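You operate a simulated robot arm through the tools that you are given. There is no shell and no other tool. Be economical: measure what you need, move in short steps, check, and stop when the job is done.

Carry out the task below with a simulated robot arm. There is one attempt and no reset: what you move stays moved.

Task
Test the right rotor for ohms and put it in the stand that its reading calls for.
Fine: green if it reads 5 to 7 OHM, else orange; leave the teal arm open and the dial at OFF.

The check looks at the end state, three seconds after you hand in, the way a careful person would. Anything else that was tipped, shoved, dropped, spilled or broken makes it a failure.

Robot
A 6-joint arm with a four-finger gripper on a trunk, on a base that drives. Base frame: it is fixed to the floor where the robot stands at the start and does not move with it; the origin is under the middle of the robot, x ahead of it, y to its left, z up; the surface under the hand at the start is at about z = 0.82. Readings come in m, degrees, newtons and seconds.
Its first joint turns from -166.0 to 166.0 degrees. Places, roughly: dial of the rotor tester [0.7, -0.1, 0.9]; green key of the rotor tester [0.7, -0.2, 0.9]; pocket of the test stand [0.5, 0.1, 0.8]; screen of the rotor tester [0.8, -0.2, 0.9]; teal contact arm [0.6, 0.2, 1]. Payload 3.43 kg.
The TCP is the grasp point between the finger pads, 0.03 m short of the fingertips. In the tool frame z runs along the fingers and y along their closing line. The gripper opens to 0.12 m. The gripper's body begins 0.085 m behind the TCP.
Orientation is told as [roll, pitch, yaw] about the base's x, y, z axes, in that order, counted from this pose: with the fingers straight down and closing along the base's y, the tool's x points along the base's -x, its y along +y and its z along -z.

Tools
- The arm moves only by the tool jog_arm. Its argument "commands" is a list of rows, each an object of numbers (a shift or turn left out is 0, a gripper value left out holds the last): "dx", "dy", "dz": the shift along the base's x, y, z in mm; "ax", "ay", "az": the turn, a rotation vector about the base's x, y, z in degrees; "jaw": the opening in per cent of the stroke, from 0 (shut) to 100 (fully open). In form: [{"dx": .., "dy": .., "dz": .., "ax": .., "ay": .., "az": .., "jaw": ..}, ...]. A call has 1 to 8 rows; each row is the pose to reach, as a shift and turn from the pose commanded when the call began. Rows are played at 5 a second. More than 0.05 m and 8.6 degrees between two rows, or a gripper value outside its range, and nothing of the call is played. A pose out of reach is approached as far as the arm can. The call stops where the force on the tool passes 40 N (or 10 N more than at its start, if that is more) or the arm is blocked; 0.2 s more then pass. Each finger halts on what it meets, pressing with about 30 N; the grip force reading is that of the motor and also rises with nothing between the fingers. The clock runs only during rows and for 0.2 s after the last one: add rows that repeat a pose to give the fingers time. The reply holds the time, the measured pose of the TCP, the force on the tool along the base axes, the opening and the grip force, in the units named above and with some noise, with the torque about the TCP (base axes, N m) and any sound that the robot's microphone picked up.
- Cameras (640 x 400 px; columns grow to the right, rows downward): "scene" is now at [-0.2035, 0.1612, 1.2564]; the picture's right is [-0.28, -0.96, 0.00], its down [-0.13, 0.03, -0.99] and it looks along [0.95, -0.28, -0.14] (base axes); focal length 287 px, centre (320, 200). "wrist" rides on the gripper at [0.072, -0.017, -0.121] in the tool frame; the picture's right is [0.23, 0.97, 0.00], its down [-0.81, 0.19, -0.55] and it looks along [-0.54, 0.13, 0.83] (tool axes); focal length 275 px, centre (320, 200). There is no depth. A picture from a camera that has moved, and an enlarged one, comes with that camera's place and axes in the base frame and with its lens.
- capture(camera): a new picture of that camera. The clock stands still meanwhile.
- drive_base(legs): drives the robot by 1 to 6 legs, each [ahead, turn to the left] in m and degrees, along the robot's own axes; the way and the turn of a leg run together, so that a leg with both is an arc; at most 1.5 m and 180 degrees a leg. The arm and the cameras ride along, it lands a little off, and it stops where it bumps. It gives what a move gives.
- pan_tilt(pan, tilt): turns the head with the scene camera to pan (to the left, within 143 degrees either way) and tilt (down, from -29 to 69), counted from straight ahead of the robot. It gives what a move gives.
- enlarge(camera, box): a new picture of the part [left, top, right, bottom] of that camera's present view, enlarged. The clock stands still meanwhile.
- job_done(): hands the job in; it is judged then, once.

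Go step by step. Nothing tells you exact positions but the pictures and the camera data: compare them with the known pose of the tool, close in by small moves and look again before you grip or let go. The budget is 120 turns and 78 pictures, counting those below and the enlarged ones. Unless the task says otherwise, let go and move clear before handing in.

The tools are called as name(argument=value, ...) on one line, values as JSON. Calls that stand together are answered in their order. jog_arm: Moves the arm, as the interface text tells. Its arguments: {"type":"object","properties":{"commands":{"type":"array","items":{"type":"object","properties":{"dx":{"type":"number"},"dy":{"type":"number"},"dz":{"type":"number"},"ax":{"type":"number"},"ay":{"type":"number"},"az":{"type":"number"},"jaw":{"type":"number"}}}}},"required":["commands"]} The other tools are called the same way: drive_base (legs) drives the base; pan_tilt (pan, tilt) turns the head that bears the scene camera; capture (camera) takes a picture; enlarge (camera, box) takes an enlarged picture of a part of a camera's view; job_done () hands the job in.

At the start:

```text
t: 0.0
eef_pos: [0.7278, 0.0525, 1.2098]
orientation: [0.0, 0.0, 0.0]
ft_force: [0.0, 0.5, 0.0]
moment: [0.01, 0.03, -0.01]
finger_gap: 0.1198
grip_force: 0.2
robot x, y, heading: [0.0022, -0.0011, 0.2]
head pan, tilt: [-16.3, 7.0]
```

scene: 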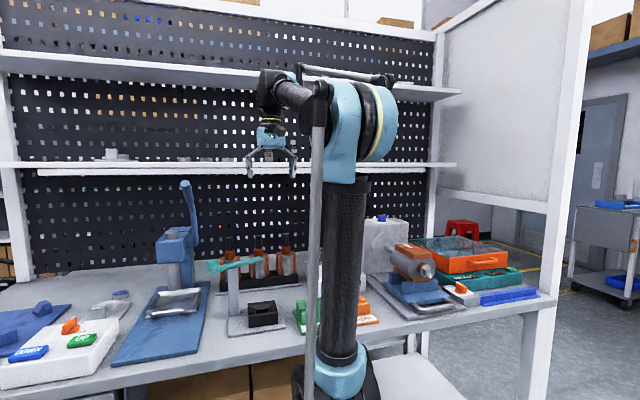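
wrist: 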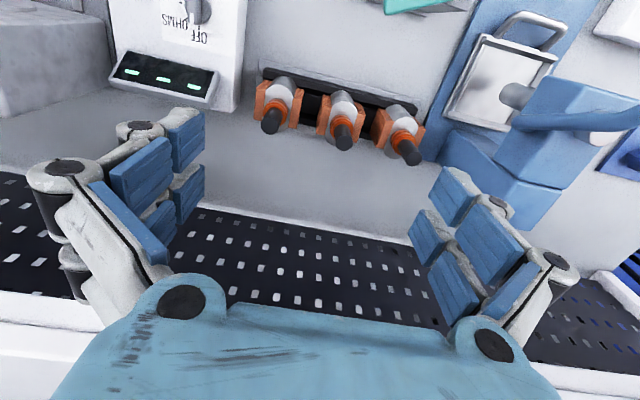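

The rotors sit in a rack at the back of the bench, but the arm hides much of the tester from the scene camera. I'll look closer before moving anything.

enlarge(camera="scene", box=[130, 170, 450, 370])

capture(camera="wrist")

```text
2.00 times, centred on (290, 270) of scene
camera zoom: at [-0.2035, 0.1612, 1.2564], right [-0.28, -0.96, 0.0], down [-0.13, 0.03, -0.99], along [0.95, -0.28, -0.14], focal length 574 px, centre (380, 60)
```

zoom: 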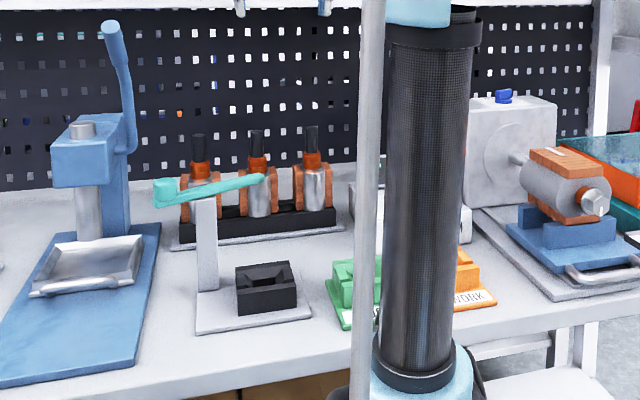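

```text
74 pictures are left
camera wrist: at [0.6571, 0.0359, 1.3306], right [-0.23, 0.97, 0.0], down [0.81, 0.19, 0.55], along [0.54, 0.13, -0.83], focal length 275 px, centre (320, 200)
```

wrist: 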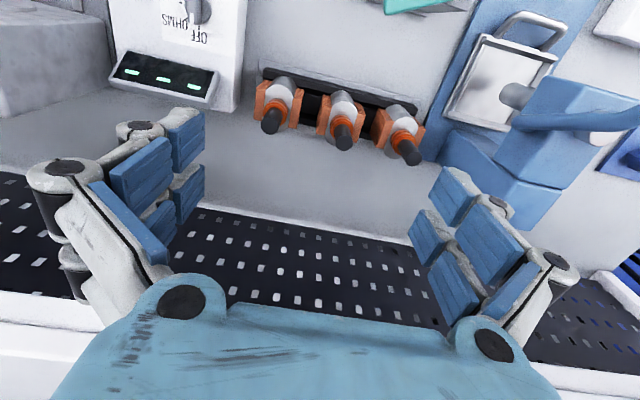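

Three rotors stand shaft-up in the rack at about x 0.8. The black V pocket sits beside the teal arm, and the tester is behind the arm. I'll pull the hand back and look down at the test stand and tester.

jog_arm(commands=[{"dx": -45}, {"dx": -90}, {"dx": -135}, {"dx": -180}, {"dx": -220}])

capture(camera="wrist")

capture(camera="scene")

```text
t: 1.2
eef_pos: [0.4936, 0.0513, 1.22]
orientation: [0.1, -0.6, 0.0]
ft_force: [1.0, 0.2, 0.4]
moment: [-0.01, 0.05, -0.03]
finger_gap: 0.1197
grip_force: 0.1
robot x, y, heading: [0.0024, 0.0005, -0.0]
head pan, tilt: [-16.3, 7.0]
```

```text
73 pictures are left
camera wrist: at [0.421, 0.0354, 1.3393], right [-0.23, 0.97, 0.0], down [0.8, 0.19, 0.56], along [0.55, 0.13, -0.83], focal length 275 px, centre (320, 200)
```

wrist: 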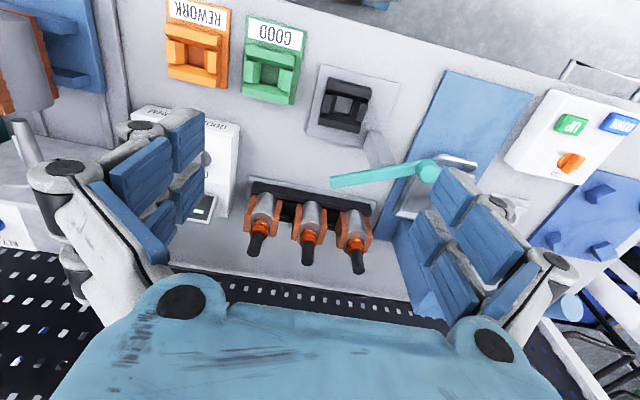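

```text
72 pictures are left
camera scene: at [-0.2031, 0.1612, 1.2564], right [-0.28, -0.96, 0.0], down [-0.13, 0.03, -0.99], along [0.95, -0.28, -0.14], focal length 287 px, centre (320, 200)
```

scene: 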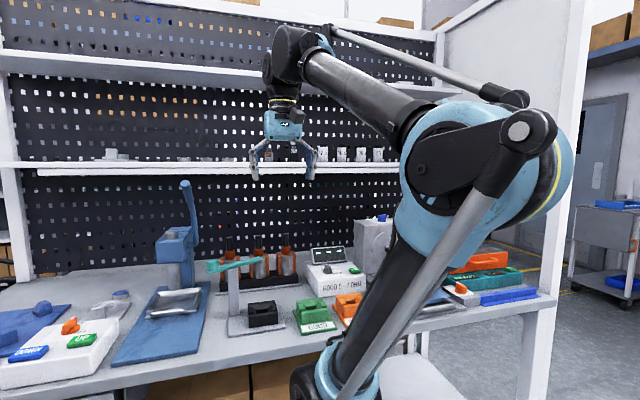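

Now the layout is clear: the black pocket, the teal swing arm, the green GOOD stand and the orange REWORK stand. I'll enlarge the tester, stands and pocket.

enlarge(camera="wrist", box=[150, 0, 470, 200])

enlarge(camera="scene", box=[200, 225, 392, 345])

enlarge(camera="scene", box=[296, 240, 376, 290])

```text
2.00 times, centred on (310, 100) of wrist
camera zoom: at [0.421, 0.0354, 1.3393], right [-0.23, 0.97, 0.0], down [0.8, 0.19, 0.56], along [0.55, 0.13, -0.83], focal length 551 px, centre (340, 400)
```

zoom: 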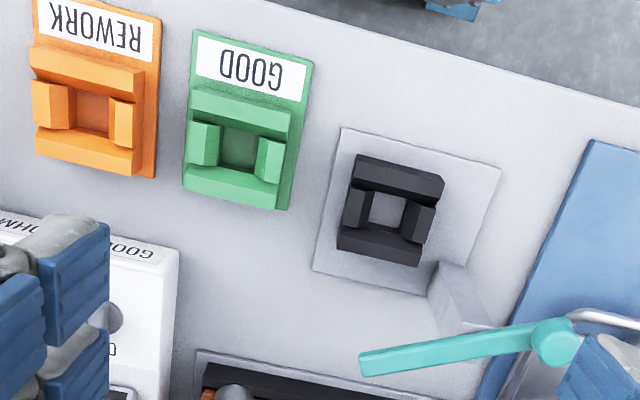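

```text
3.33 times, centred on (296, 285) of scene
camera zoom: at [-0.2031, 0.1612, 1.2564], right [-0.28, -0.96, 0.0], down [-0.13, 0.03, -0.99], along [0.95, -0.28, -0.14], focal length 956 px, centre (400, -83)
```

zoom: 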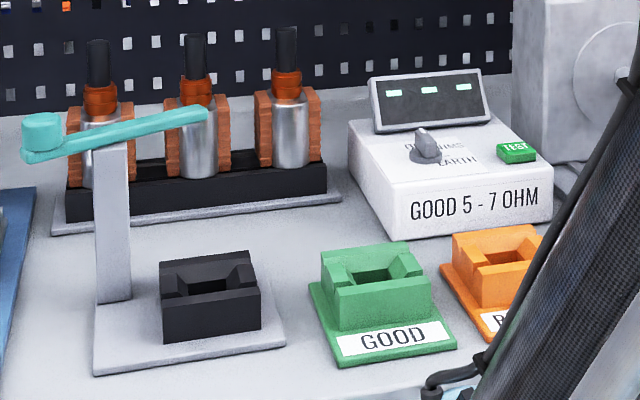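

```text
8.00 times, centred on (336, 265) of scene
camera zoom: at [-0.2031, 0.1612, 1.2564], right [-0.28, -0.96, 0.0], down [-0.13, 0.03, -0.99], along [0.95, -0.28, -0.14], focal length 2295 px, centre (192, -320)
```

zoom: 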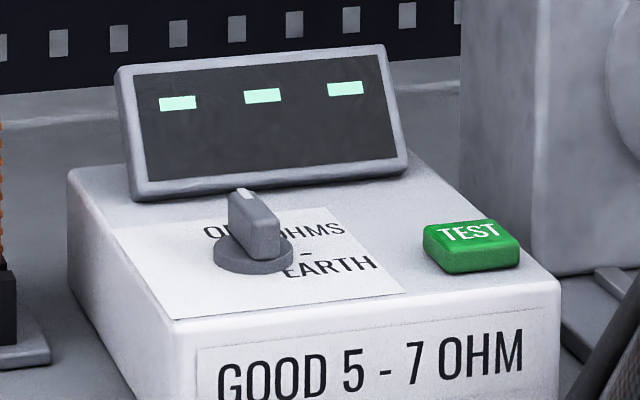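

The dial is at OFF with OHMS and EARTH to its right, and the green TEST key is on the right side of the tester. I'll bring the hand closer to inspect the rotors.

jog_arm(commands=[{"dx": 30, "dy": -10, "dz": -40}, {"dx": 60, "dy": -20, "dz": -80}, {"dx": 90, "dy": -30, "dz": -90}])

enlarge(camera="wrist", box=[200, 60, 456, 220])

capture(camera="wrist")

enlarge(camera="scene", box=[210, 235, 306, 295])

```text
refused: row 1 steps farther than a row can; nothing moved
```

```text
2.50 times, centred on (328, 140) of wrist
camera zoom: at [0.421, 0.0354, 1.3393], right [-0.23, 0.97, 0.0], down [0.8, 0.19, 0.56], along [0.55, 0.13, -0.83], focal length 688 px, centre (300, 350)
```

zoom: 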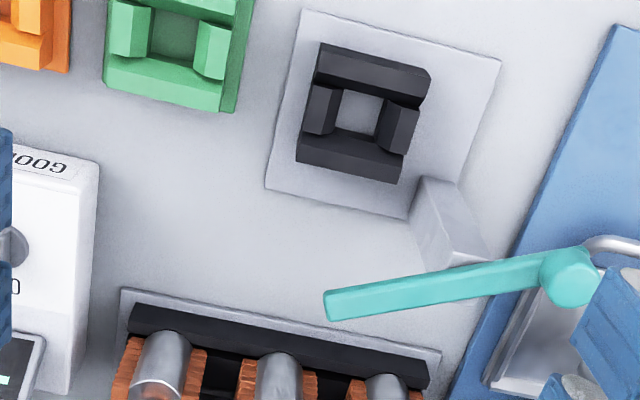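

```text
67 pictures are left
camera wrist: at [0.421, 0.0354, 1.3393], right [-0.23, 0.97, 0.0], down [0.8, 0.19, 0.56], along [0.55, 0.13, -0.83], focal length 275 px, centre (320, 200)
```

wrist: 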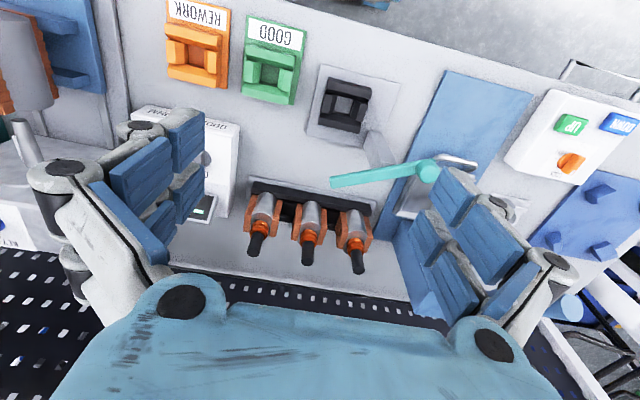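

```text
6.67 times, centred on (258, 265) of scene
camera zoom: at [-0.2031, 0.1612, 1.2564], right [-0.28, -0.96, 0.0], down [-0.13, 0.03, -0.99], along [0.95, -0.28, -0.14], focal length 1913 px, centre (733, -233)
```

zoom: 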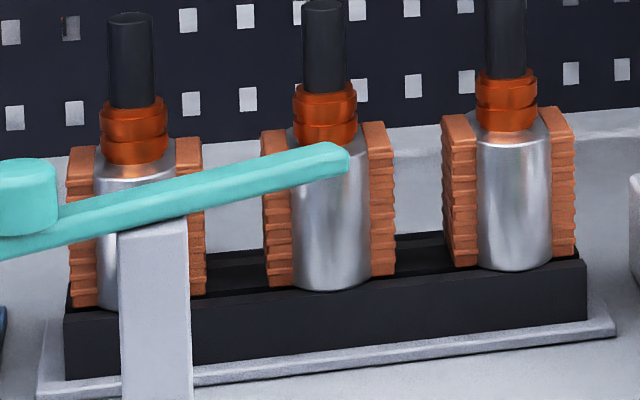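

The rotors have a silver body, copper coils on both sides and a dark shaft on top, which should be a good place to grip. I'll move in smaller steps for close views.

jog_arm(commands=[{"dx": 25, "dy": -10, "dz": -30}, {"dx": 50, "dy": -20, "dz": -60}, {"dx": 75, "dy": -30, "dz": -90}, {"dx": 90, "dy": -40, "dz": -100}])

capture(camera="wrist")

enlarge(camera="wrist", box=[220, 100, 460, 250])

```text
t: 2.2
eef_pos: [0.5832, 0.0139, 1.1181]
orientation: [0.1, -0.6, 0.0]
ft_force: [0.4, 0.4, 0.3]
moment: [0.01, -0.03, 0.01]
finger_gap: 0.12
grip_force: 0.0
robot x, y, heading: [0.0032, 0.0006, 0.3]
head pan, tilt: [-16.3, 7.0]
```

```text
65 pictures are left
camera wrist: at [0.5101, -0.0033, 1.2383], right [-0.23, 0.97, 0.0], down [0.8, 0.19, 0.56], along [0.55, 0.13, -0.83], focal length 275 px, centre (320, 200)
```

wrist: 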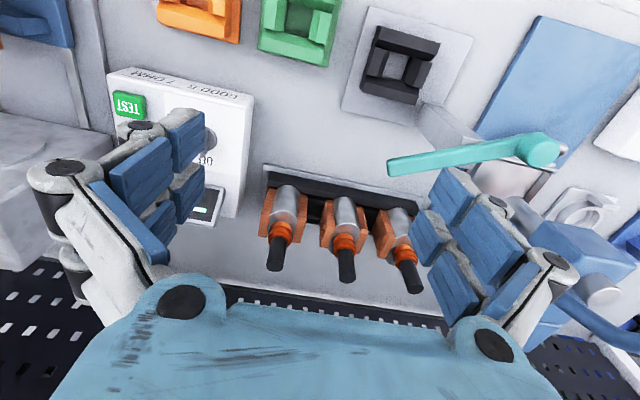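

```text
2.67 times, centred on (340, 175) of wrist
camera zoom: at [0.5101, -0.0033, 1.2383], right [-0.23, 0.97, 0.0], down [0.8, 0.19, 0.56], along [0.55, 0.13, -0.83], focal length 734 px, centre (267, 267)
```

zoom: 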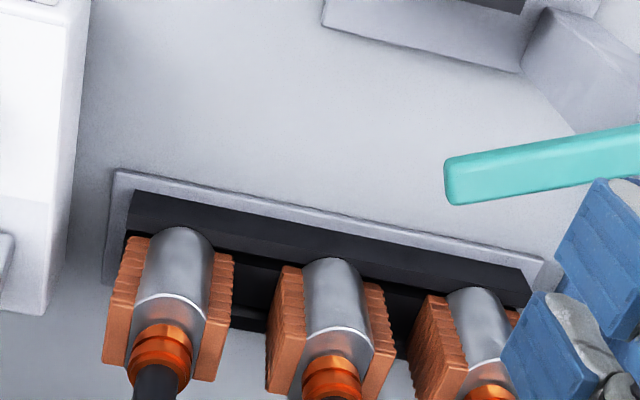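

Rough triangulation puts the right rotor's shaft near (0.80, 0.00), with its top at z of about 0.97. I'll hover nearer to refine that.

jog_arm(commands=[{"dx": 45, "dy": -5}, {"dx": 90, "dy": -10}, {"dx": 130, "dy": -12, "dz": -10}, {"dx": 150, "dy": -12, "dz": -20}])

capture(camera="wrist")

enlarge(camera="scene", box=[220, 200, 316, 260])

```text
t: 3.2
eef_pos: [0.7315, 0.0014, 1.0964]
orientation: [0.1, -0.7, 0.1]
ft_force: [-0.9, 0.0, 0.4]
moment: [0.0, -0.04, 0.02]
finger_gap: 0.12
grip_force: 0.2
robot x, y, heading: [-0.0024, 0.003, -0.1]
head pan, tilt: [-16.3, 7.0]
```

```text
63 pictures are left
camera wrist: at [0.6594, -0.0159, 1.2168], right [-0.23, 0.97, 0.0], down [0.8, 0.19, 0.56], along [0.55, 0.13, -0.83], focal length 275 px, centre (320, 200)
```

wrist: 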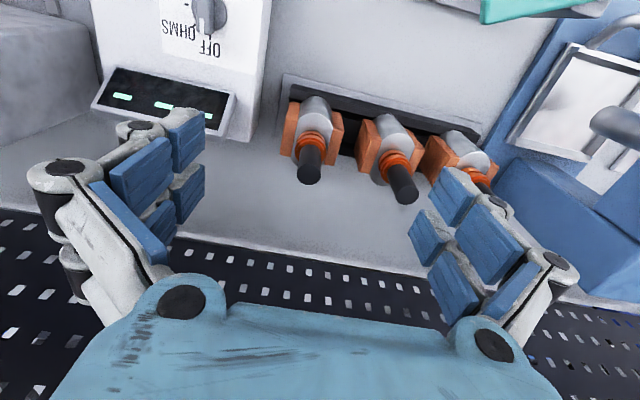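

```text
6.67 times, centred on (268, 230) of scene
camera zoom: at [-0.2038, 0.1612, 1.2563], right [-0.28, -0.96, 0.0], down [-0.13, 0.03, -0.99], along [0.95, -0.28, -0.14], focal length 1913 px, centre (667, 0)
```

zoom: 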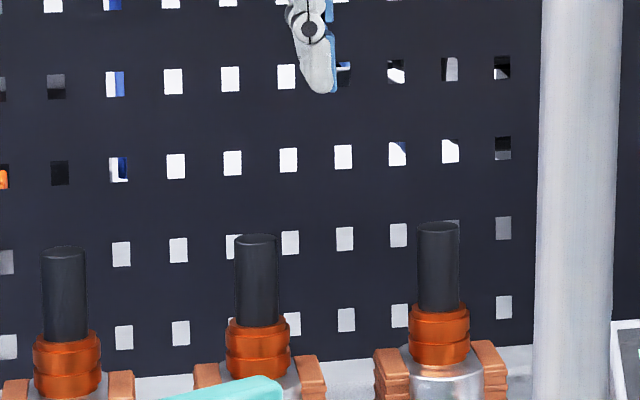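

Two views agree that the shaft top is at about (0.785, 0.002, 0.988), with the collar top at about 0.94. I'll move above it with the jaw half open and check alignment.

jog_arm(commands=[{"dx": 25, "dz": -15, "ay": 0.6, "jaw": 60}, {"dx": 54, "dy": 1, "dz": -36, "ay": 0.6, "jaw": 55}, {"dx": 54, "dy": 1, "dz": -56, "ay": 0.6, "jaw": 55}, {"dx": 54, "dy": 1, "dz": -56, "ay": 0.6, "jaw": 55}])

capture(camera="wrist")

enlarge(camera="scene", box=[220, 210, 316, 270])

```text
t: 4.2
eef_pos: [0.7878, 0.0015, 1.0392]
orientation: [0.1, 0.0, 0.1]
ft_force: [-0.2, -0.4, -0.5]
moment: [0.0, 0.01, -0.01]
finger_gap: 0.0661
grip_force: 0.1
robot x, y, heading: [0.001, -0.0026, -0.1]
head pan, tilt: [-16.3, 7.0]
```

```text
61 pictures are left
camera wrist: at [0.7171, -0.0155, 1.1613], right [-0.23, 0.97, 0.0], down [0.81, 0.19, 0.55], along [0.54, 0.13, -0.83], focal length 275 px, centre (320, 200)
```

wrist: 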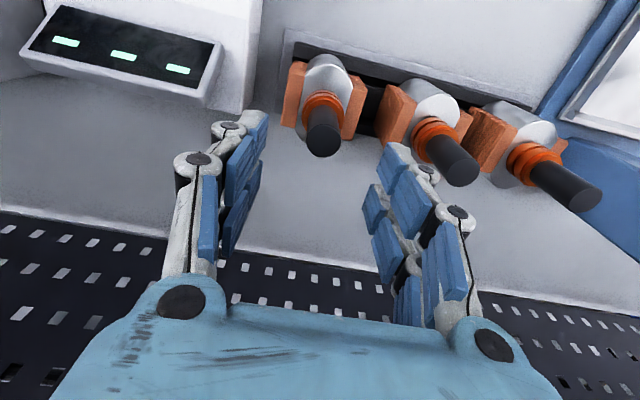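

```text
6.67 times, centred on (268, 240) of scene
camera zoom: at [-0.2034, 0.1612, 1.2564], right [-0.28, -0.96, 0.0], down [-0.13, 0.03, -0.99], along [0.95, -0.28, -0.14], focal length 1913 px, centre (667, -67)
```

zoom: 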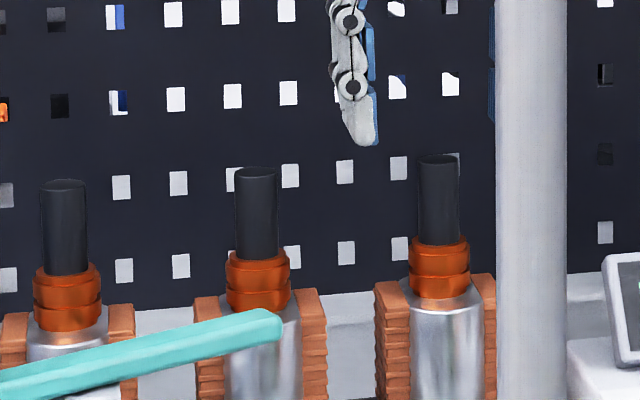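

The shaft top re-measures at (0.788, 0.003), almost straight under the hand. I'll lower to put the fingertips just above the collar, then look.

jog_arm(commands=[{"dy": 2, "dz": -30}, {"dy": 2, "dz": -50}, {"dy": 2, "dz": -62}, {"dy": 2, "dz": -62}])

capture(camera="wrist")

enlarge(camera="scene", box=[220, 210, 316, 270])

```text
t: 5.2
eef_pos: [0.7873, 0.0018, 0.981]
orientation: [0.1, 0.0, 0.1]
ft_force: [-0.2, -0.2, -0.2]
moment: [-0.03, 0.01, 0.0]
finger_gap: 0.0657
grip_force: 0.2
robot x, y, heading: [-0.0002, 0.0022, 0.4]
head pan, tilt: [-16.3, 7.0]
```

```text
59 pictures are left
camera wrist: at [0.7162, -0.0146, 1.1017], right [-0.23, 0.97, 0.0], down [0.81, 0.19, 0.55], along [0.54, 0.13, -0.83], focal length 275 px, centre (320, 200)
```

wrist: 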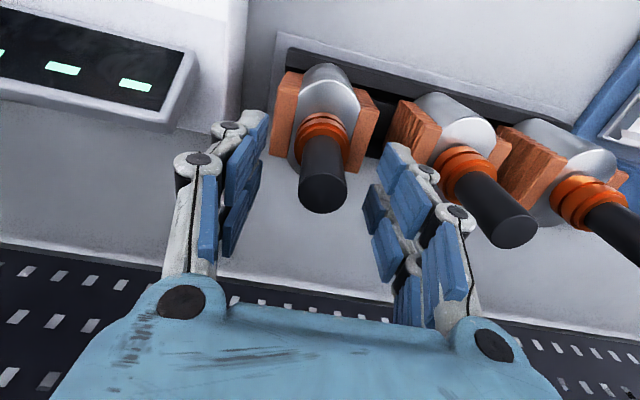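

```text
6.67 times, centred on (268, 240) of scene
camera zoom: at [-0.2034, 0.1612, 1.2564], right [-0.28, -0.96, 0.0], down [-0.13, 0.03, -0.99], along [0.95, -0.28, -0.14], focal length 1913 px, centre (667, -67)
```

zoom: 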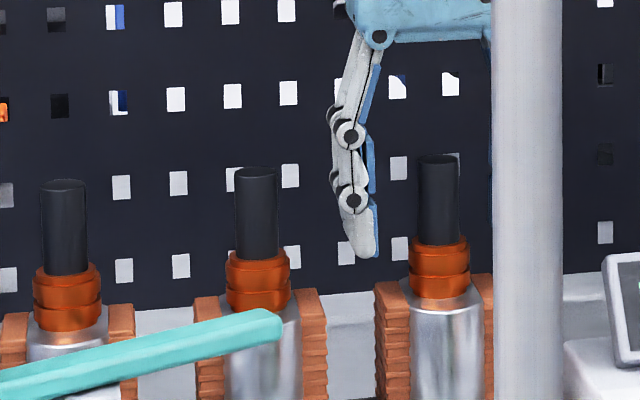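

The fingertips straddle the shaft but sit slightly below the collar's top edge. I'll raise 9 mm and then close on the shaft.

jog_arm(commands=[{"dx": -1, "dz": 9, "jaw": 55}, {"dx": -1, "dz": 9, "jaw": 35}, {"dx": -1, "dz": 9, "jaw": 20}, {"dx": -1, "dz": 9, "jaw": 10}, {"dx": -1, "dz": 9, "jaw": 10}, {"dx": -1, "dz": 9, "jaw": 5}])

enlarge(camera="wrist", box=[200, 40, 440, 190])

enlarge(camera="scene", box=[220, 220, 316, 280])

```text
t: 6.6
eef_pos: [0.7851, 0.0026, 0.9909]
orientation: [0.0, -0.2, 0.0]
ft_force: [1.6, -5.4, 3.3]
moment: [-0.23, 0.02, 0.02]
finger_gap: 0.0219
grip_force: 30.5
robot x, y, heading: [0.0003, -0.0005, -0.1]
head pan, tilt: [-16.3, 7.0]
```

```text
2.67 times, centred on (320, 115) of wrist
camera zoom: at [0.7153, -0.0148, 1.1113], right [-0.23, 0.97, 0.0], down [0.81, 0.19, 0.55], along [0.54, 0.13, -0.83], focal length 734 px, centre (320, 427)
```

zoom: 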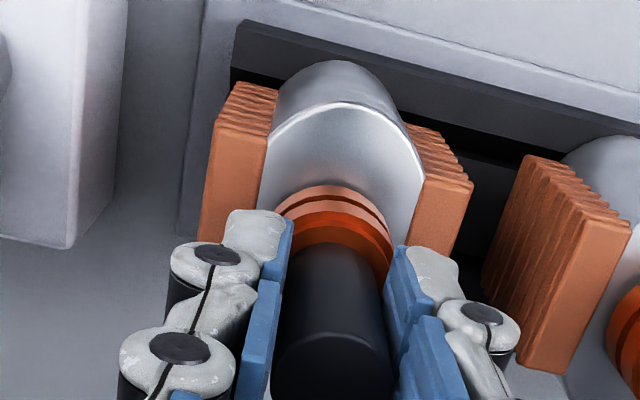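

```text
6.67 times, centred on (268, 250) of scene
camera zoom: at [-0.2035, 0.161, 1.2564], right [-0.28, -0.96, 0.0], down [-0.13, 0.03, -0.99], along [0.95, -0.28, -0.14], focal length 1913 px, centre (667, -133)
```

zoom: 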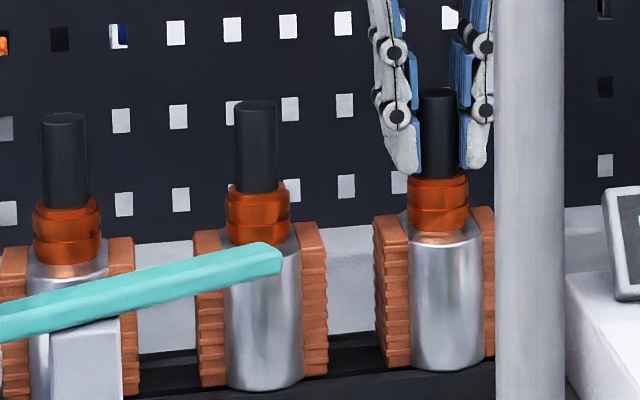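

The shaft is gripped at 22 mm with the tips just above the collar. I'll lift straight up and check that the rotor comes cleanly.

jog_arm(commands=[{"dz": 10, "jaw": 5}, {"dz": 25}, {"dz": 45}, {"dz": 70}, {"dz": 100}, {"dz": 130}, {"dz": 150}])

capture(camera="scene")

enlarge(camera="scene", box=[220, 190, 316, 250])

```text
t: 8.2
eef_pos: [0.786, 0.0027, 1.1401]
orientation: [-0.1, 0.0, 0.0]
ft_force: [0.0, -0.5, -14.5]
moment: [0.04, -0.09, 0.02]
finger_gap: 0.0216
grip_force: 29.9
robot x, y, heading: [-0.0008, 0.0023, 0.1]
head pan, tilt: [-16.3, 7.0]
```

```text
55 pictures are left
camera scene: at [-0.2029, 0.1611, 1.2565], right [-0.28, -0.96, 0.0], down [-0.13, 0.03, -0.99], along [0.95, -0.28, -0.14], focal length 287 px, centre (320, 200)
```

scene: 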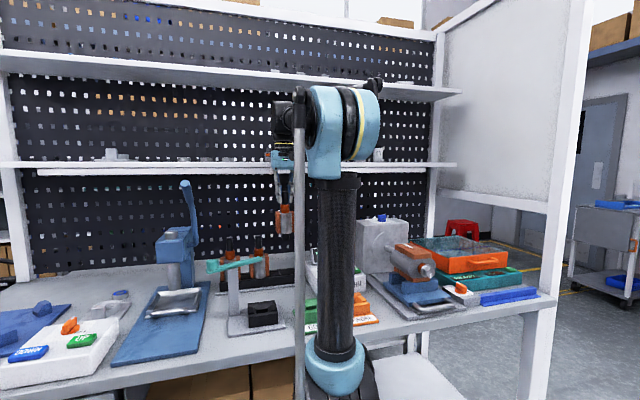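

```text
6.67 times, centred on (268, 220) of scene
camera zoom: at [-0.2029, 0.1611, 1.2565], right [-0.28, -0.96, 0.0], down [-0.13, 0.03, -0.99], along [0.95, -0.28, -0.14], focal length 1913 px, centre (667, 67)
```

zoom: 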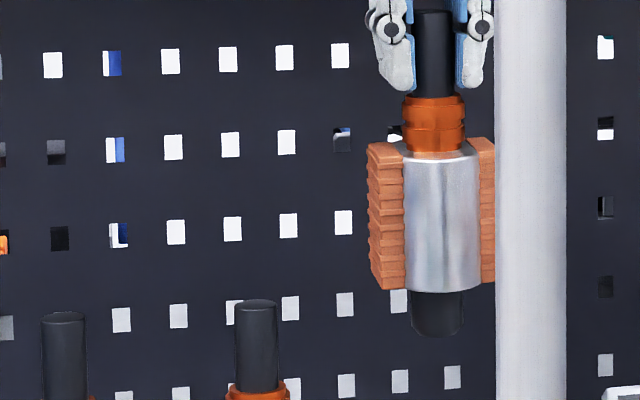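

The rotor (about 1.45 kg) is free and has a stub shaft underneath, with its bottom about 0.164 m below the TCP. Next I'll raise it clear of the teal arm and carry it back toward the pocket near (0.542, 0.108).

jog_arm(commands=[{"dz": 40}, {"dx": -30, "dz": 70}, {"dx": -70, "dy": 10, "dz": 80}, {"dx": -110, "dy": 20, "dz": 80}, {"dx": -150, "dy": 30, "dz": 80}, {"dx": -190, "dy": 40, "dz": 80}])

capture(camera="wrist")

capture(camera="scene")

```text
t: 9.6
eef_pos: [0.5956, 0.0433, 1.2248]
orientation: [0.0, 0.0, 0.0]
ft_force: [2.7, -0.9, -15.1]
moment: [-0.01, -0.1, 0.01]
finger_gap: 0.0214
grip_force: 29.9
robot x, y, heading: [0.0001, 0.003, 0.0]
head pan, tilt: [-16.3, 7.0]
```

```text
53 pictures are left
camera wrist: at [0.5243, 0.0268, 1.3445], right [-0.23, 0.97, 0.0], down [0.81, 0.19, 0.55], along [0.54, 0.13, -0.83], focal length 275 px, centre (320, 200)
```

wrist: 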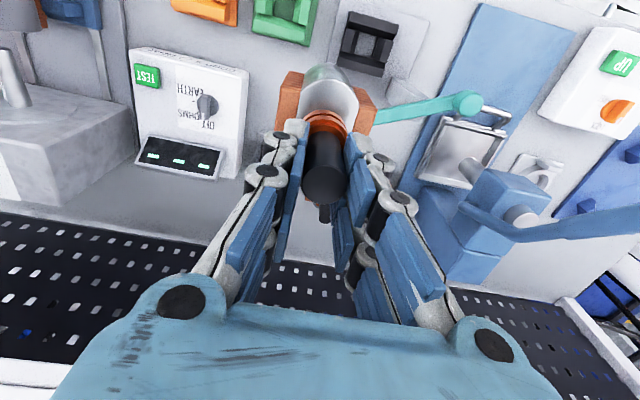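

```text
52 pictures are left
camera scene: at [-0.2024, 0.1612, 1.2565], right [-0.28, -0.96, 0.0], down [-0.13, 0.03, -0.99], along [0.95, -0.28, -0.14], focal length 287 px, centre (320, 200)
```

scene: 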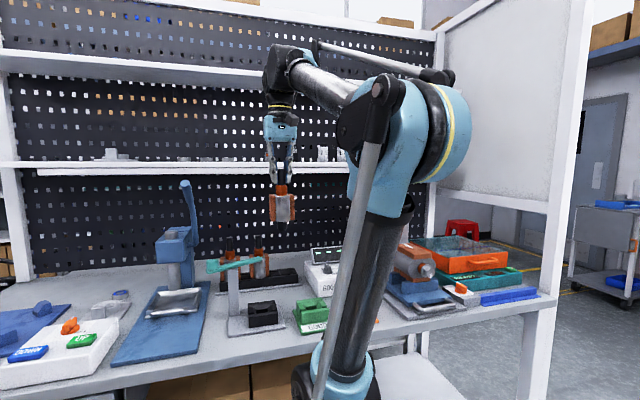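

The rotor is at a safe height. I'll enlarge the pocket and contact arm from both cameras to fix their positions and the pocket's yaw.

enlarge(camera="scene", box=[200, 250, 296, 310])

enlarge(camera="scene", box=[200, 280, 296, 340])

enlarge(camera="wrist", box=[300, 0, 492, 120])

```text
6.67 times, centred on (248, 280) of scene
camera zoom: at [-0.2024, 0.1612, 1.2565], right [-0.28, -0.96, 0.0], down [-0.13, 0.03, -0.99], along [0.95, -0.28, -0.14], focal length 1913 px, centre (800, -333)
```

zoom: 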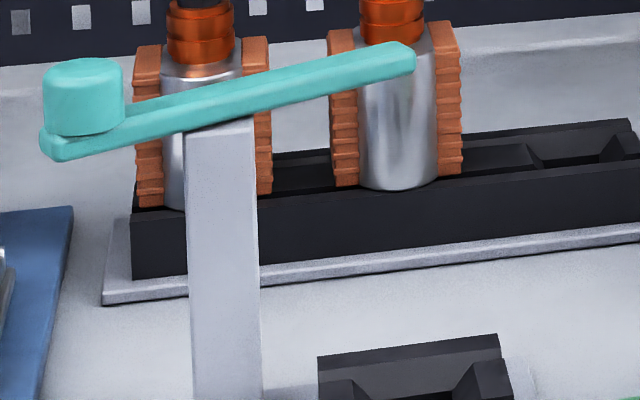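

```text
6.67 times, centred on (248, 310) of scene
camera zoom: at [-0.2024, 0.1612, 1.2565], right [-0.28, -0.96, 0.0], down [-0.13, 0.03, -0.99], along [0.95, -0.28, -0.14], focal length 1913 px, centre (800, -533)
```

zoom: 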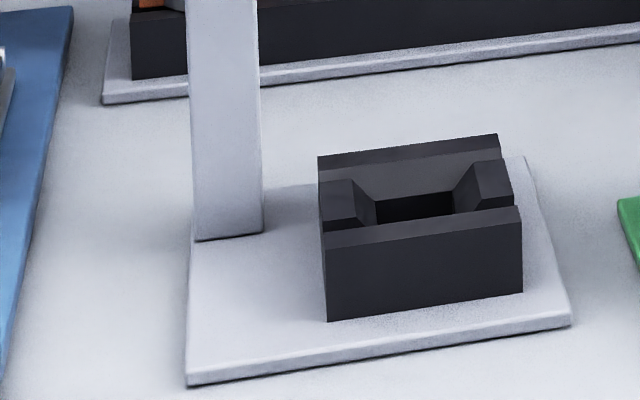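

```text
3.33 times, centred on (396, 60) of wrist
camera zoom: at [0.5243, 0.0268, 1.3445], right [-0.23, 0.97, 0.0], down [0.81, 0.19, 0.55], along [0.54, 0.13, -0.83], focal length 918 px, centre (67, 667)
```

zoom: 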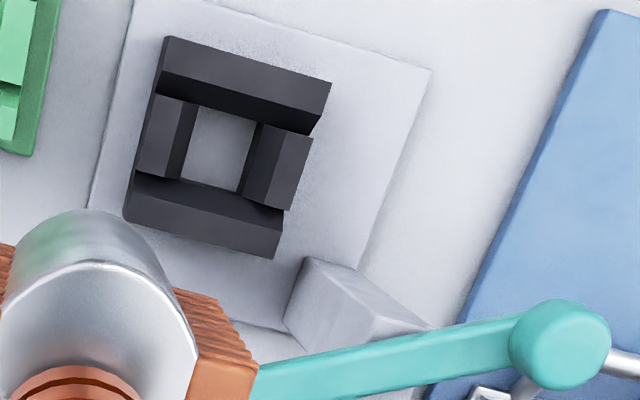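

The pocket has yaw of about 0 and centres near (0.542, 0.104) with its top at about 0.865. Its low walls sit on the ±y sides to take the coils, so the present orientation suits. I'll move over it and come partway down.

jog_arm(commands=[{"dx": -25, "dy": 30}, {"dx": -53, "dy": 61}, {"dx": -53, "dy": 61, "dz": -40}, {"dx": -53, "dy": 61, "dz": -80}, {"dx": -53, "dy": 61, "dz": -120}, {"dx": -53, "dy": 61, "dz": -155}, {"dx": -53, "dy": 61, "dz": -155}])

capture(camera="wrist")

enlarge(camera="scene", box=[184, 240, 312, 320])

```text
t: 11.2
eef_pos: [0.5452, 0.1075, 1.0654]
orientation: [0.0, 0.0, -0.1]
ft_force: [0.6, 1.2, -13.6]
moment: [-0.02, -0.15, -0.03]
finger_gap: 0.0214
grip_force: 29.8
robot x, y, heading: [0.0005, -0.0028, 0.3]
head pan, tilt: [-16.3, 7.0]
```

```text
48 pictures are left
camera wrist: at [0.4746, 0.0904, 1.1855], right [-0.23, 0.97, 0.0], down [0.81, 0.19, 0.55], along [0.54, 0.13, -0.83], focal length 275 px, centre (320, 200)
```

wrist: 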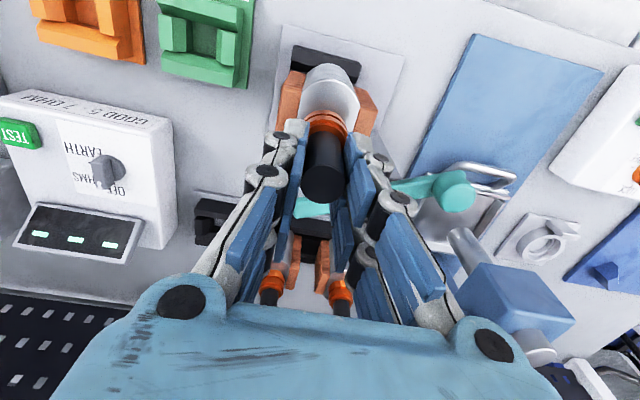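

```text
5.00 times, centred on (248, 280) of scene
camera zoom: at [-0.2032, 0.1612, 1.2564], right [-0.28, -0.96, 0.0], down [-0.13, 0.03, -0.99], along [0.95, -0.28, -0.14], focal length 1435 px, centre (680, -200)
```

zoom: 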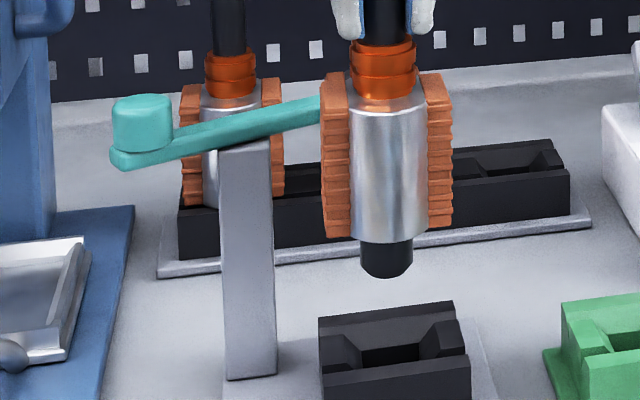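

The lateral alignment looks right in the scene view. I'll check fore-aft alignment in the wrist view.

enlarge(camera="wrist", box=[250, 10, 442, 130])

```text
3.33 times, centred on (346, 70) of wrist
camera zoom: at [0.4746, 0.0904, 1.1855], right [-0.23, 0.97, 0.0], down [0.81, 0.19, 0.55], along [0.54, 0.13, -0.83], focal length 918 px, centre (233, 633)
```

zoom: 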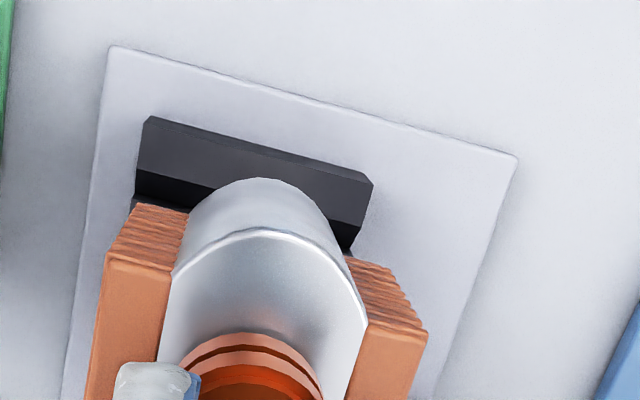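

The pocket looks to be several millimetres nearer than the rotor axis. I'll shift 5 mm back, lower to just above the walls and compare again.

jog_arm(commands=[{"dx": -5, "dz": -10}, {"dx": -5, "dz": -22}, {"dx": -5, "dz": -22}])

enlarge(camera="scene", box=[216, 270, 312, 330])

enlarge(camera="wrist", box=[250, 10, 442, 130])

```text
t: 12.0
eef_pos: [0.5412, 0.1059, 1.0429]
orientation: [0.1, 0.0, 0.1]
ft_force: [-0.8, 0.7, -13.3]
moment: [0.02, -0.11, 0.02]
finger_gap: 0.0216
grip_force: 29.6
robot x, y, heading: [0.0033, 0.0032, 0.1]
head pan, tilt: [-16.3, 7.0]
```

```text
6.67 times, centred on (264, 300) of scene
camera zoom: at [-0.2032, 0.1612, 1.2564], right [-0.28, -0.96, 0.0], down [-0.13, 0.03, -0.99], along [0.95, -0.28, -0.14], focal length 1913 px, centre (693, -467)
```

zoom: 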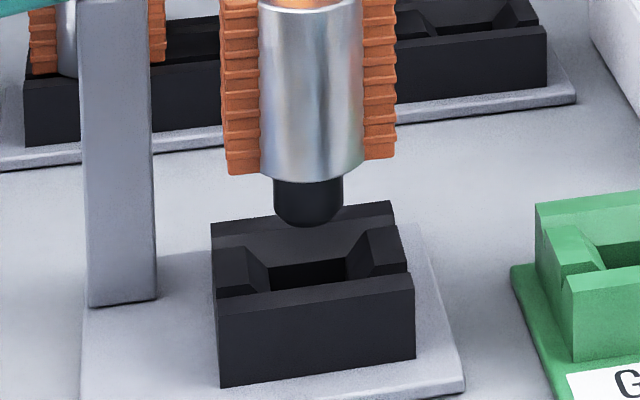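

```text
3.33 times, centred on (346, 70) of wrist
camera zoom: at [0.4701, 0.0889, 1.1639], right [-0.23, 0.97, 0.0], down [0.81, 0.19, 0.55], along [0.54, 0.13, -0.83], focal length 918 px, centre (233, 633)
```

zoom: 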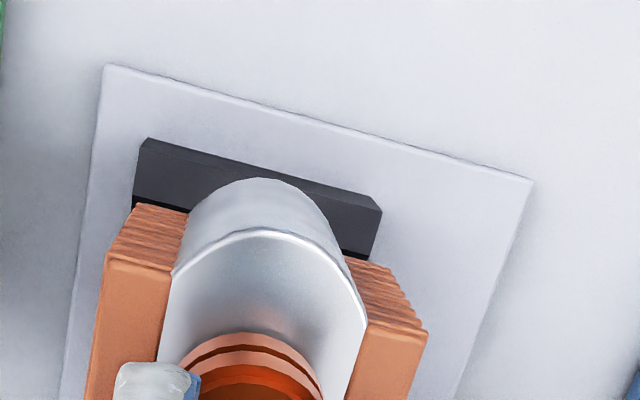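

The two views disagree slightly fore-aft. Lowering until the stub is just above the wall tops will give a direct comparison.

jog_arm(commands=[{"dy": -1, "dz": -6}, {"dy": -1, "dz": -12}, {"dy": -1, "dz": -12}])

enlarge(camera="scene", box=[232, 285, 296, 325])

```text
t: 12.8
eef_pos: [0.5381, 0.1037, 1.0301]
orientation: [0.0, 0.0, 0.0]
ft_force: [-0.5, -0.7, -13.1]
moment: [-0.03, -0.12, -0.01]
finger_gap: 0.0215
grip_force: 30.0
robot x, y, heading: [0.0011, -0.0015, 0.1]
head pan, tilt: [-16.3, 7.0]
```

```text
10.00 times, centred on (264, 305) of scene
camera zoom: at [-0.2032, 0.1612, 1.2564], right [-0.28, -0.96, 0.0], down [-0.13, 0.03, -0.99], along [0.95, -0.28, -0.14], focal length 2869 px, centre (880, -850)
```

zoom: 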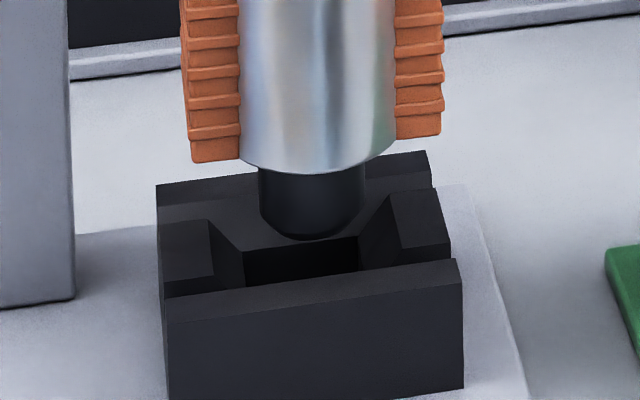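

The stub is close to centred over the pocket, about 1.5 mm off in y. I'll correct that and lower it in, watching the force.

jog_arm(commands=[{"dy": 1.5, "dz": -4}, {"dy": 1.5, "dz": -8}, {"dy": 1.5, "dz": -12}, {"dy": 1.5, "dz": -16}, {"dy": 1.5, "dz": -16}])

enlarge(camera="scene", box=[232, 285, 296, 325])

```text
t: 13.9
eef_pos: [0.5251, 0.1052, 1.0201]
orientation: [0.1, -0.7, 0.1]
ft_force: [6.0, 1.4, -15.0]
moment: [0.0, 0.0, -0.01]
finger_gap: 0.0219
grip_force: 29.8
robot x, y, heading: [-0.004, 0.0002, -0.0]
head pan, tilt: [-16.3, 7.0]
stopped in row 5: the force on the tool passed its limit at 43 N (the readings are from after the stop); the commanded pose is now the measured one
```

```text
10.00 times, centred on (264, 305) of scene
camera zoom: at [-0.2025, 0.1616, 1.2565], right [-0.28, -0.96, 0.0], down [-0.13, 0.03, -0.99], along [0.95, -0.28, -0.14], focal length 2869 px, centre (880, -850)
```

zoom: 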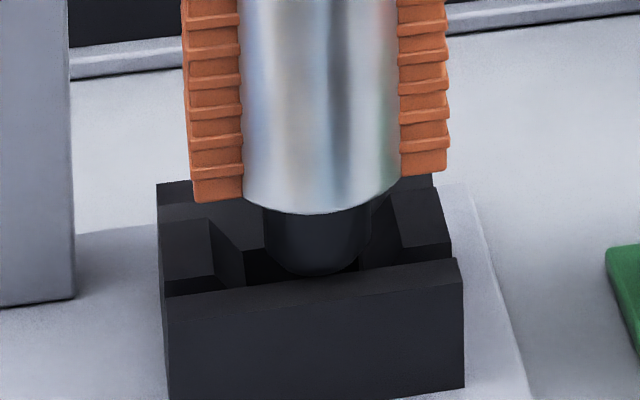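

The descent met a contact at z 1.02 and the hand slid toward −x, though the stand itself didn't move. I'll look from the wrist before correcting.

capture(camera="wrist")

enlarge(camera="wrist", box=[250, 10, 442, 130])

capture(camera="scene")

```text
41 pictures are left
camera wrist: at [0.4536, 0.0883, 1.1406], right [-0.23, 0.97, 0.0], down [0.8, 0.19, 0.56], along [0.55, 0.13, -0.83], focal length 275 px, centre (320, 200)
```

wrist: 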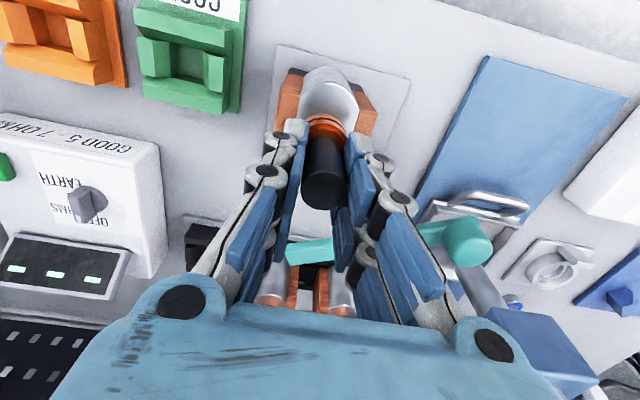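

```text
3.33 times, centred on (346, 70) of wrist
camera zoom: at [0.4536, 0.0883, 1.1406], right [-0.23, 0.97, 0.0], down [0.8, 0.19, 0.56], along [0.55, 0.13, -0.83], focal length 918 px, centre (233, 633)
```

zoom: 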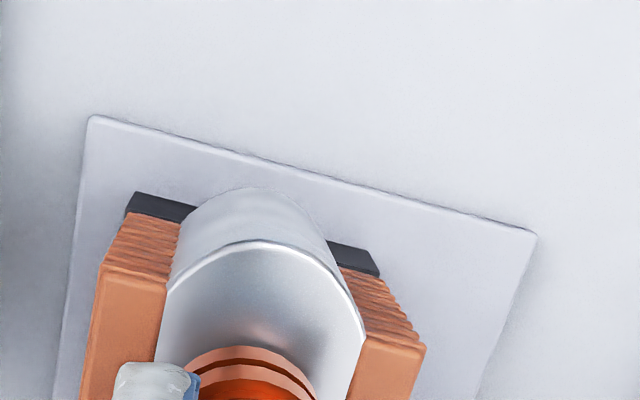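

```text
39 pictures are left
camera scene: at [-0.2025, 0.1616, 1.2565], right [-0.28, -0.96, 0.0], down [-0.13, 0.03, -0.99], along [0.95, -0.28, -0.14], focal length 287 px, centre (320, 200)
```

scene: 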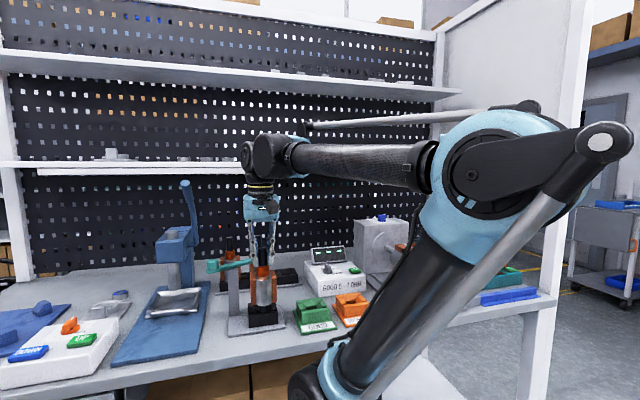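

The rotor axis now sits about 9 mm short of the pocket's centre, which I take as roughly (0.535, 0.106). I'll lift 14 mm, re-centre and check that the rotor still hangs straight.

jog_arm(commands=[{"dz": 8}, {"dx": 5, "dy": 1, "dz": 14, "ay": 0.7}, {"dx": 10, "dy": 1, "dz": 14, "ay": 0.7}, {"dx": 10, "dy": 1, "dz": 14, "ay": 0.7}])

enlarge(camera="scene", box=[216, 260, 312, 320])

enlarge(camera="wrist", box=[250, 10, 442, 130])

```text
t: 14.9
eef_pos: [0.5364, 0.1064, 1.0357]
orientation: [0.1, 0.0, 0.0]
ft_force: [1.1, -0.4, -14.6]
moment: [0.0, -0.09, 0.0]
finger_gap: 0.0218
grip_force: 30.3
robot x, y, heading: [0.0013, -0.0015, -0.2]
head pan, tilt: [-16.3, 7.0]
```

```text
6.67 times, centred on (264, 290) of scene
camera zoom: at [-0.2032, 0.1612, 1.2564], right [-0.28, -0.96, 0.0], down [-0.13, 0.03, -0.99], along [0.95, -0.28, -0.14], focal length 1913 px, centre (693, -400)
```

zoom: 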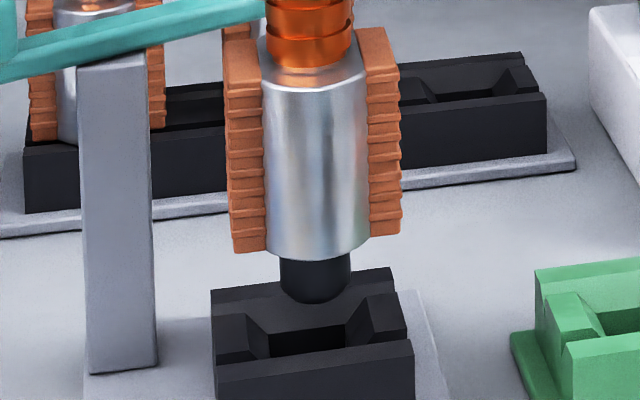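

```text
3.33 times, centred on (346, 70) of wrist
camera zoom: at [0.4657, 0.0882, 1.1563], right [-0.23, 0.97, 0.0], down [0.81, 0.19, 0.55], along [0.54, 0.13, -0.83], focal length 918 px, centre (233, 633)
```

zoom: 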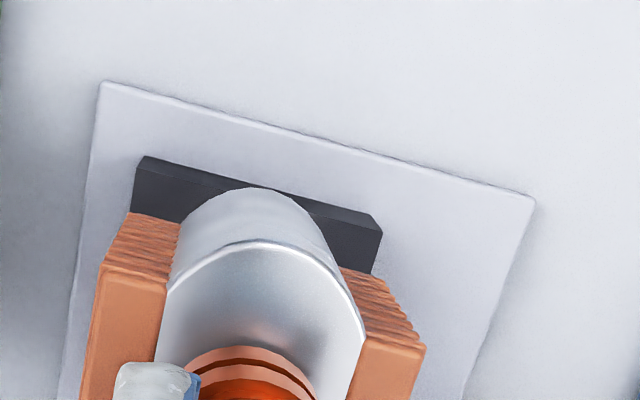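

The rotor slipped up about 4 mm in the grip but still hangs upright. It needs about 2 mm more in +y, so I'll apply that and lower it slowly.

jog_arm(commands=[{"dy": 2, "dz": -6}, {"dy": 2, "dz": -12}, {"dy": 2, "dz": -16}, {"dy": 2, "dz": -19}, {"dy": 2, "dz": -22}])

enlarge(camera="scene", box=[232, 280, 296, 320])

```text
t: 16.1
eef_pos: [0.5356, 0.1081, 1.0157]
orientation: [0.0, -0.1, 0.0]
ft_force: [3.6, -1.7, 25.5]
moment: [-0.08, 0.03, 0.0]
finger_gap: 0.0216
grip_force: 29.8
robot x, y, heading: [0.0021, 0.0033, 0.0]
head pan, tilt: [-16.3, 7.0]
```

```text
10.00 times, centred on (264, 300) of scene
camera zoom: at [-0.204, 0.161, 1.2563], right [-0.28, -0.96, 0.0], down [-0.13, 0.03, -0.99], along [0.95, -0.28, -0.13], focal length 2869 px, centre (880, -800)
```

zoom: 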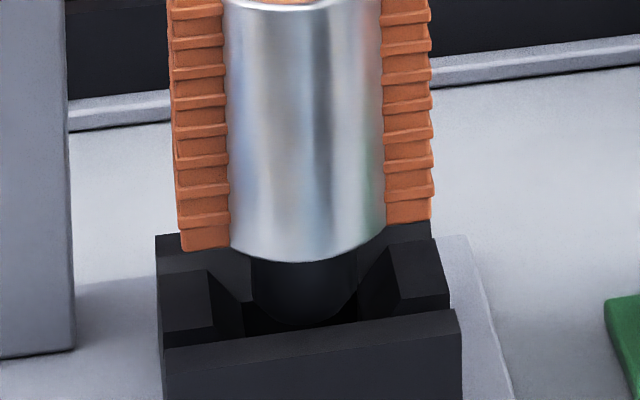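

The stub is inside the V but resting on an edge at about 40 N. Re-reading the hole itself gives a centre of x ≈ 0.541, so I'll ease up, shift forward 5 mm and lower again.

jog_arm(commands=[{"dz": 4}, {"dx": 3, "dz": 5}, {"dx": 5, "dy": -1, "dz": 5}, {"dx": 5, "dy": -1, "dz": 2}, {"dx": 5, "dy": -1, "dz": -1}, {"dx": 5, "dy": -1, "dz": -3}])

```text
t: 17.5
eef_pos: [0.5425, 0.1083, 1.0106]
orientation: [0.1, -0.2, 0.0]
ft_force: [4.8, -0.5, -6.8]
moment: [-0.04, -0.62, -0.02]
finger_gap: 0.0214
grip_force: 30.0
robot x, y, heading: [0.0005, 0.0004, -0.0]
head pan, tilt: [-16.3, 7.0]
```

It dropped further with little force, and the side load suggests moving slightly more in +x. I'll continue down gently.

jog_arm(commands=[{"dx": 2, "dz": 0}, {"dx": 2, "dz": -3}, {"dx": 2, "dz": -6}, {"dx": 2, "dz": -8}])

enlarge(camera="scene", box=[216, 260, 312, 320])

```text
t: 18.5
eef_pos: [0.5434, 0.1072, 1.0015]
orientation: [0.0, 0.0, -0.1]
ft_force: [4.5, -0.4, -11.1]
moment: [0.04, -0.72, 0.02]
finger_gap: 0.0215
grip_force: 30.0
robot x, y, heading: [0.0006, 0.0009, -0.1]
head pan, tilt: [-16.3, 7.0]
```

```text
6.67 times, centred on (264, 290) of scene
camera zoom: at [-0.2031, 0.1612, 1.2564], right [-0.28, -0.96, 0.0], down [-0.13, 0.03, -0.99], along [0.95, -0.28, -0.14], focal length 1913 px, centre (693, -400)
```

zoom: 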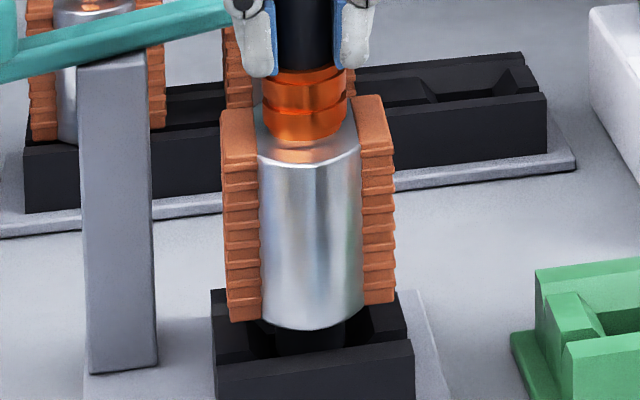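

The stub is going into the hole. I'll continue until the rotor seats.

jog_arm(commands=[{"dx": 1, "dz": -3}, {"dx": 2, "dz": -6}, {"dx": 2, "dz": -9}, {"dx": 2, "dz": -11}, {"dx": 2, "dz": -13}, {"dx": 2, "dz": -15}])

enlarge(camera="scene", box=[216, 260, 312, 320])

```text
t: 19.9
eef_pos: [0.5443, 0.1057, 0.9879]
orientation: [0.0, 0.0, -0.1]
ft_force: [0.2, -0.3, -9.8]
moment: [0.03, 0.07, 0.02]
finger_gap: 0.0217
grip_force: 30.0
robot x, y, heading: [-0.0035, 0.0004, -0.2]
head pan, tilt: [-16.3, 7.0]
```

```text
6.67 times, centred on (264, 290) of scene
camera zoom: at [-0.2033, 0.1612, 1.2564], right [-0.28, -0.96, 0.0], down [-0.13, 0.03, -0.99], along [0.95, -0.28, -0.14], focal length 1913 px, centre (693, -400)
```

zoom: 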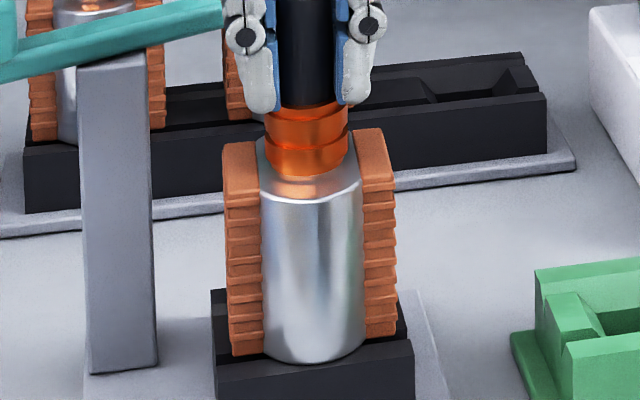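

It's almost seated. A couple of millimetres more will confirm the support.

jog_arm(commands=[{"dz": -1}, {"dz": -2}, {"dz": -3}, {"dz": -3}])

```text
t: 20.6
eef_pos: [0.5336, 0.1061, 0.9905]
orientation: [0.0, -0.6, 0.0]
ft_force: [1.6, 0.7, -9.9]
moment: [-0.05, 1.14, -0.02]
finger_gap: 0.0217
grip_force: 30.1
robot x, y, heading: [-0.0003, -0.0003, 0.0]
head pan, tilt: [-16.3, 7.0]
stopped in row 3: the force on the tool passed its limit at 45 N (the readings are from after the stop); the commanded pose is now the measured one
```

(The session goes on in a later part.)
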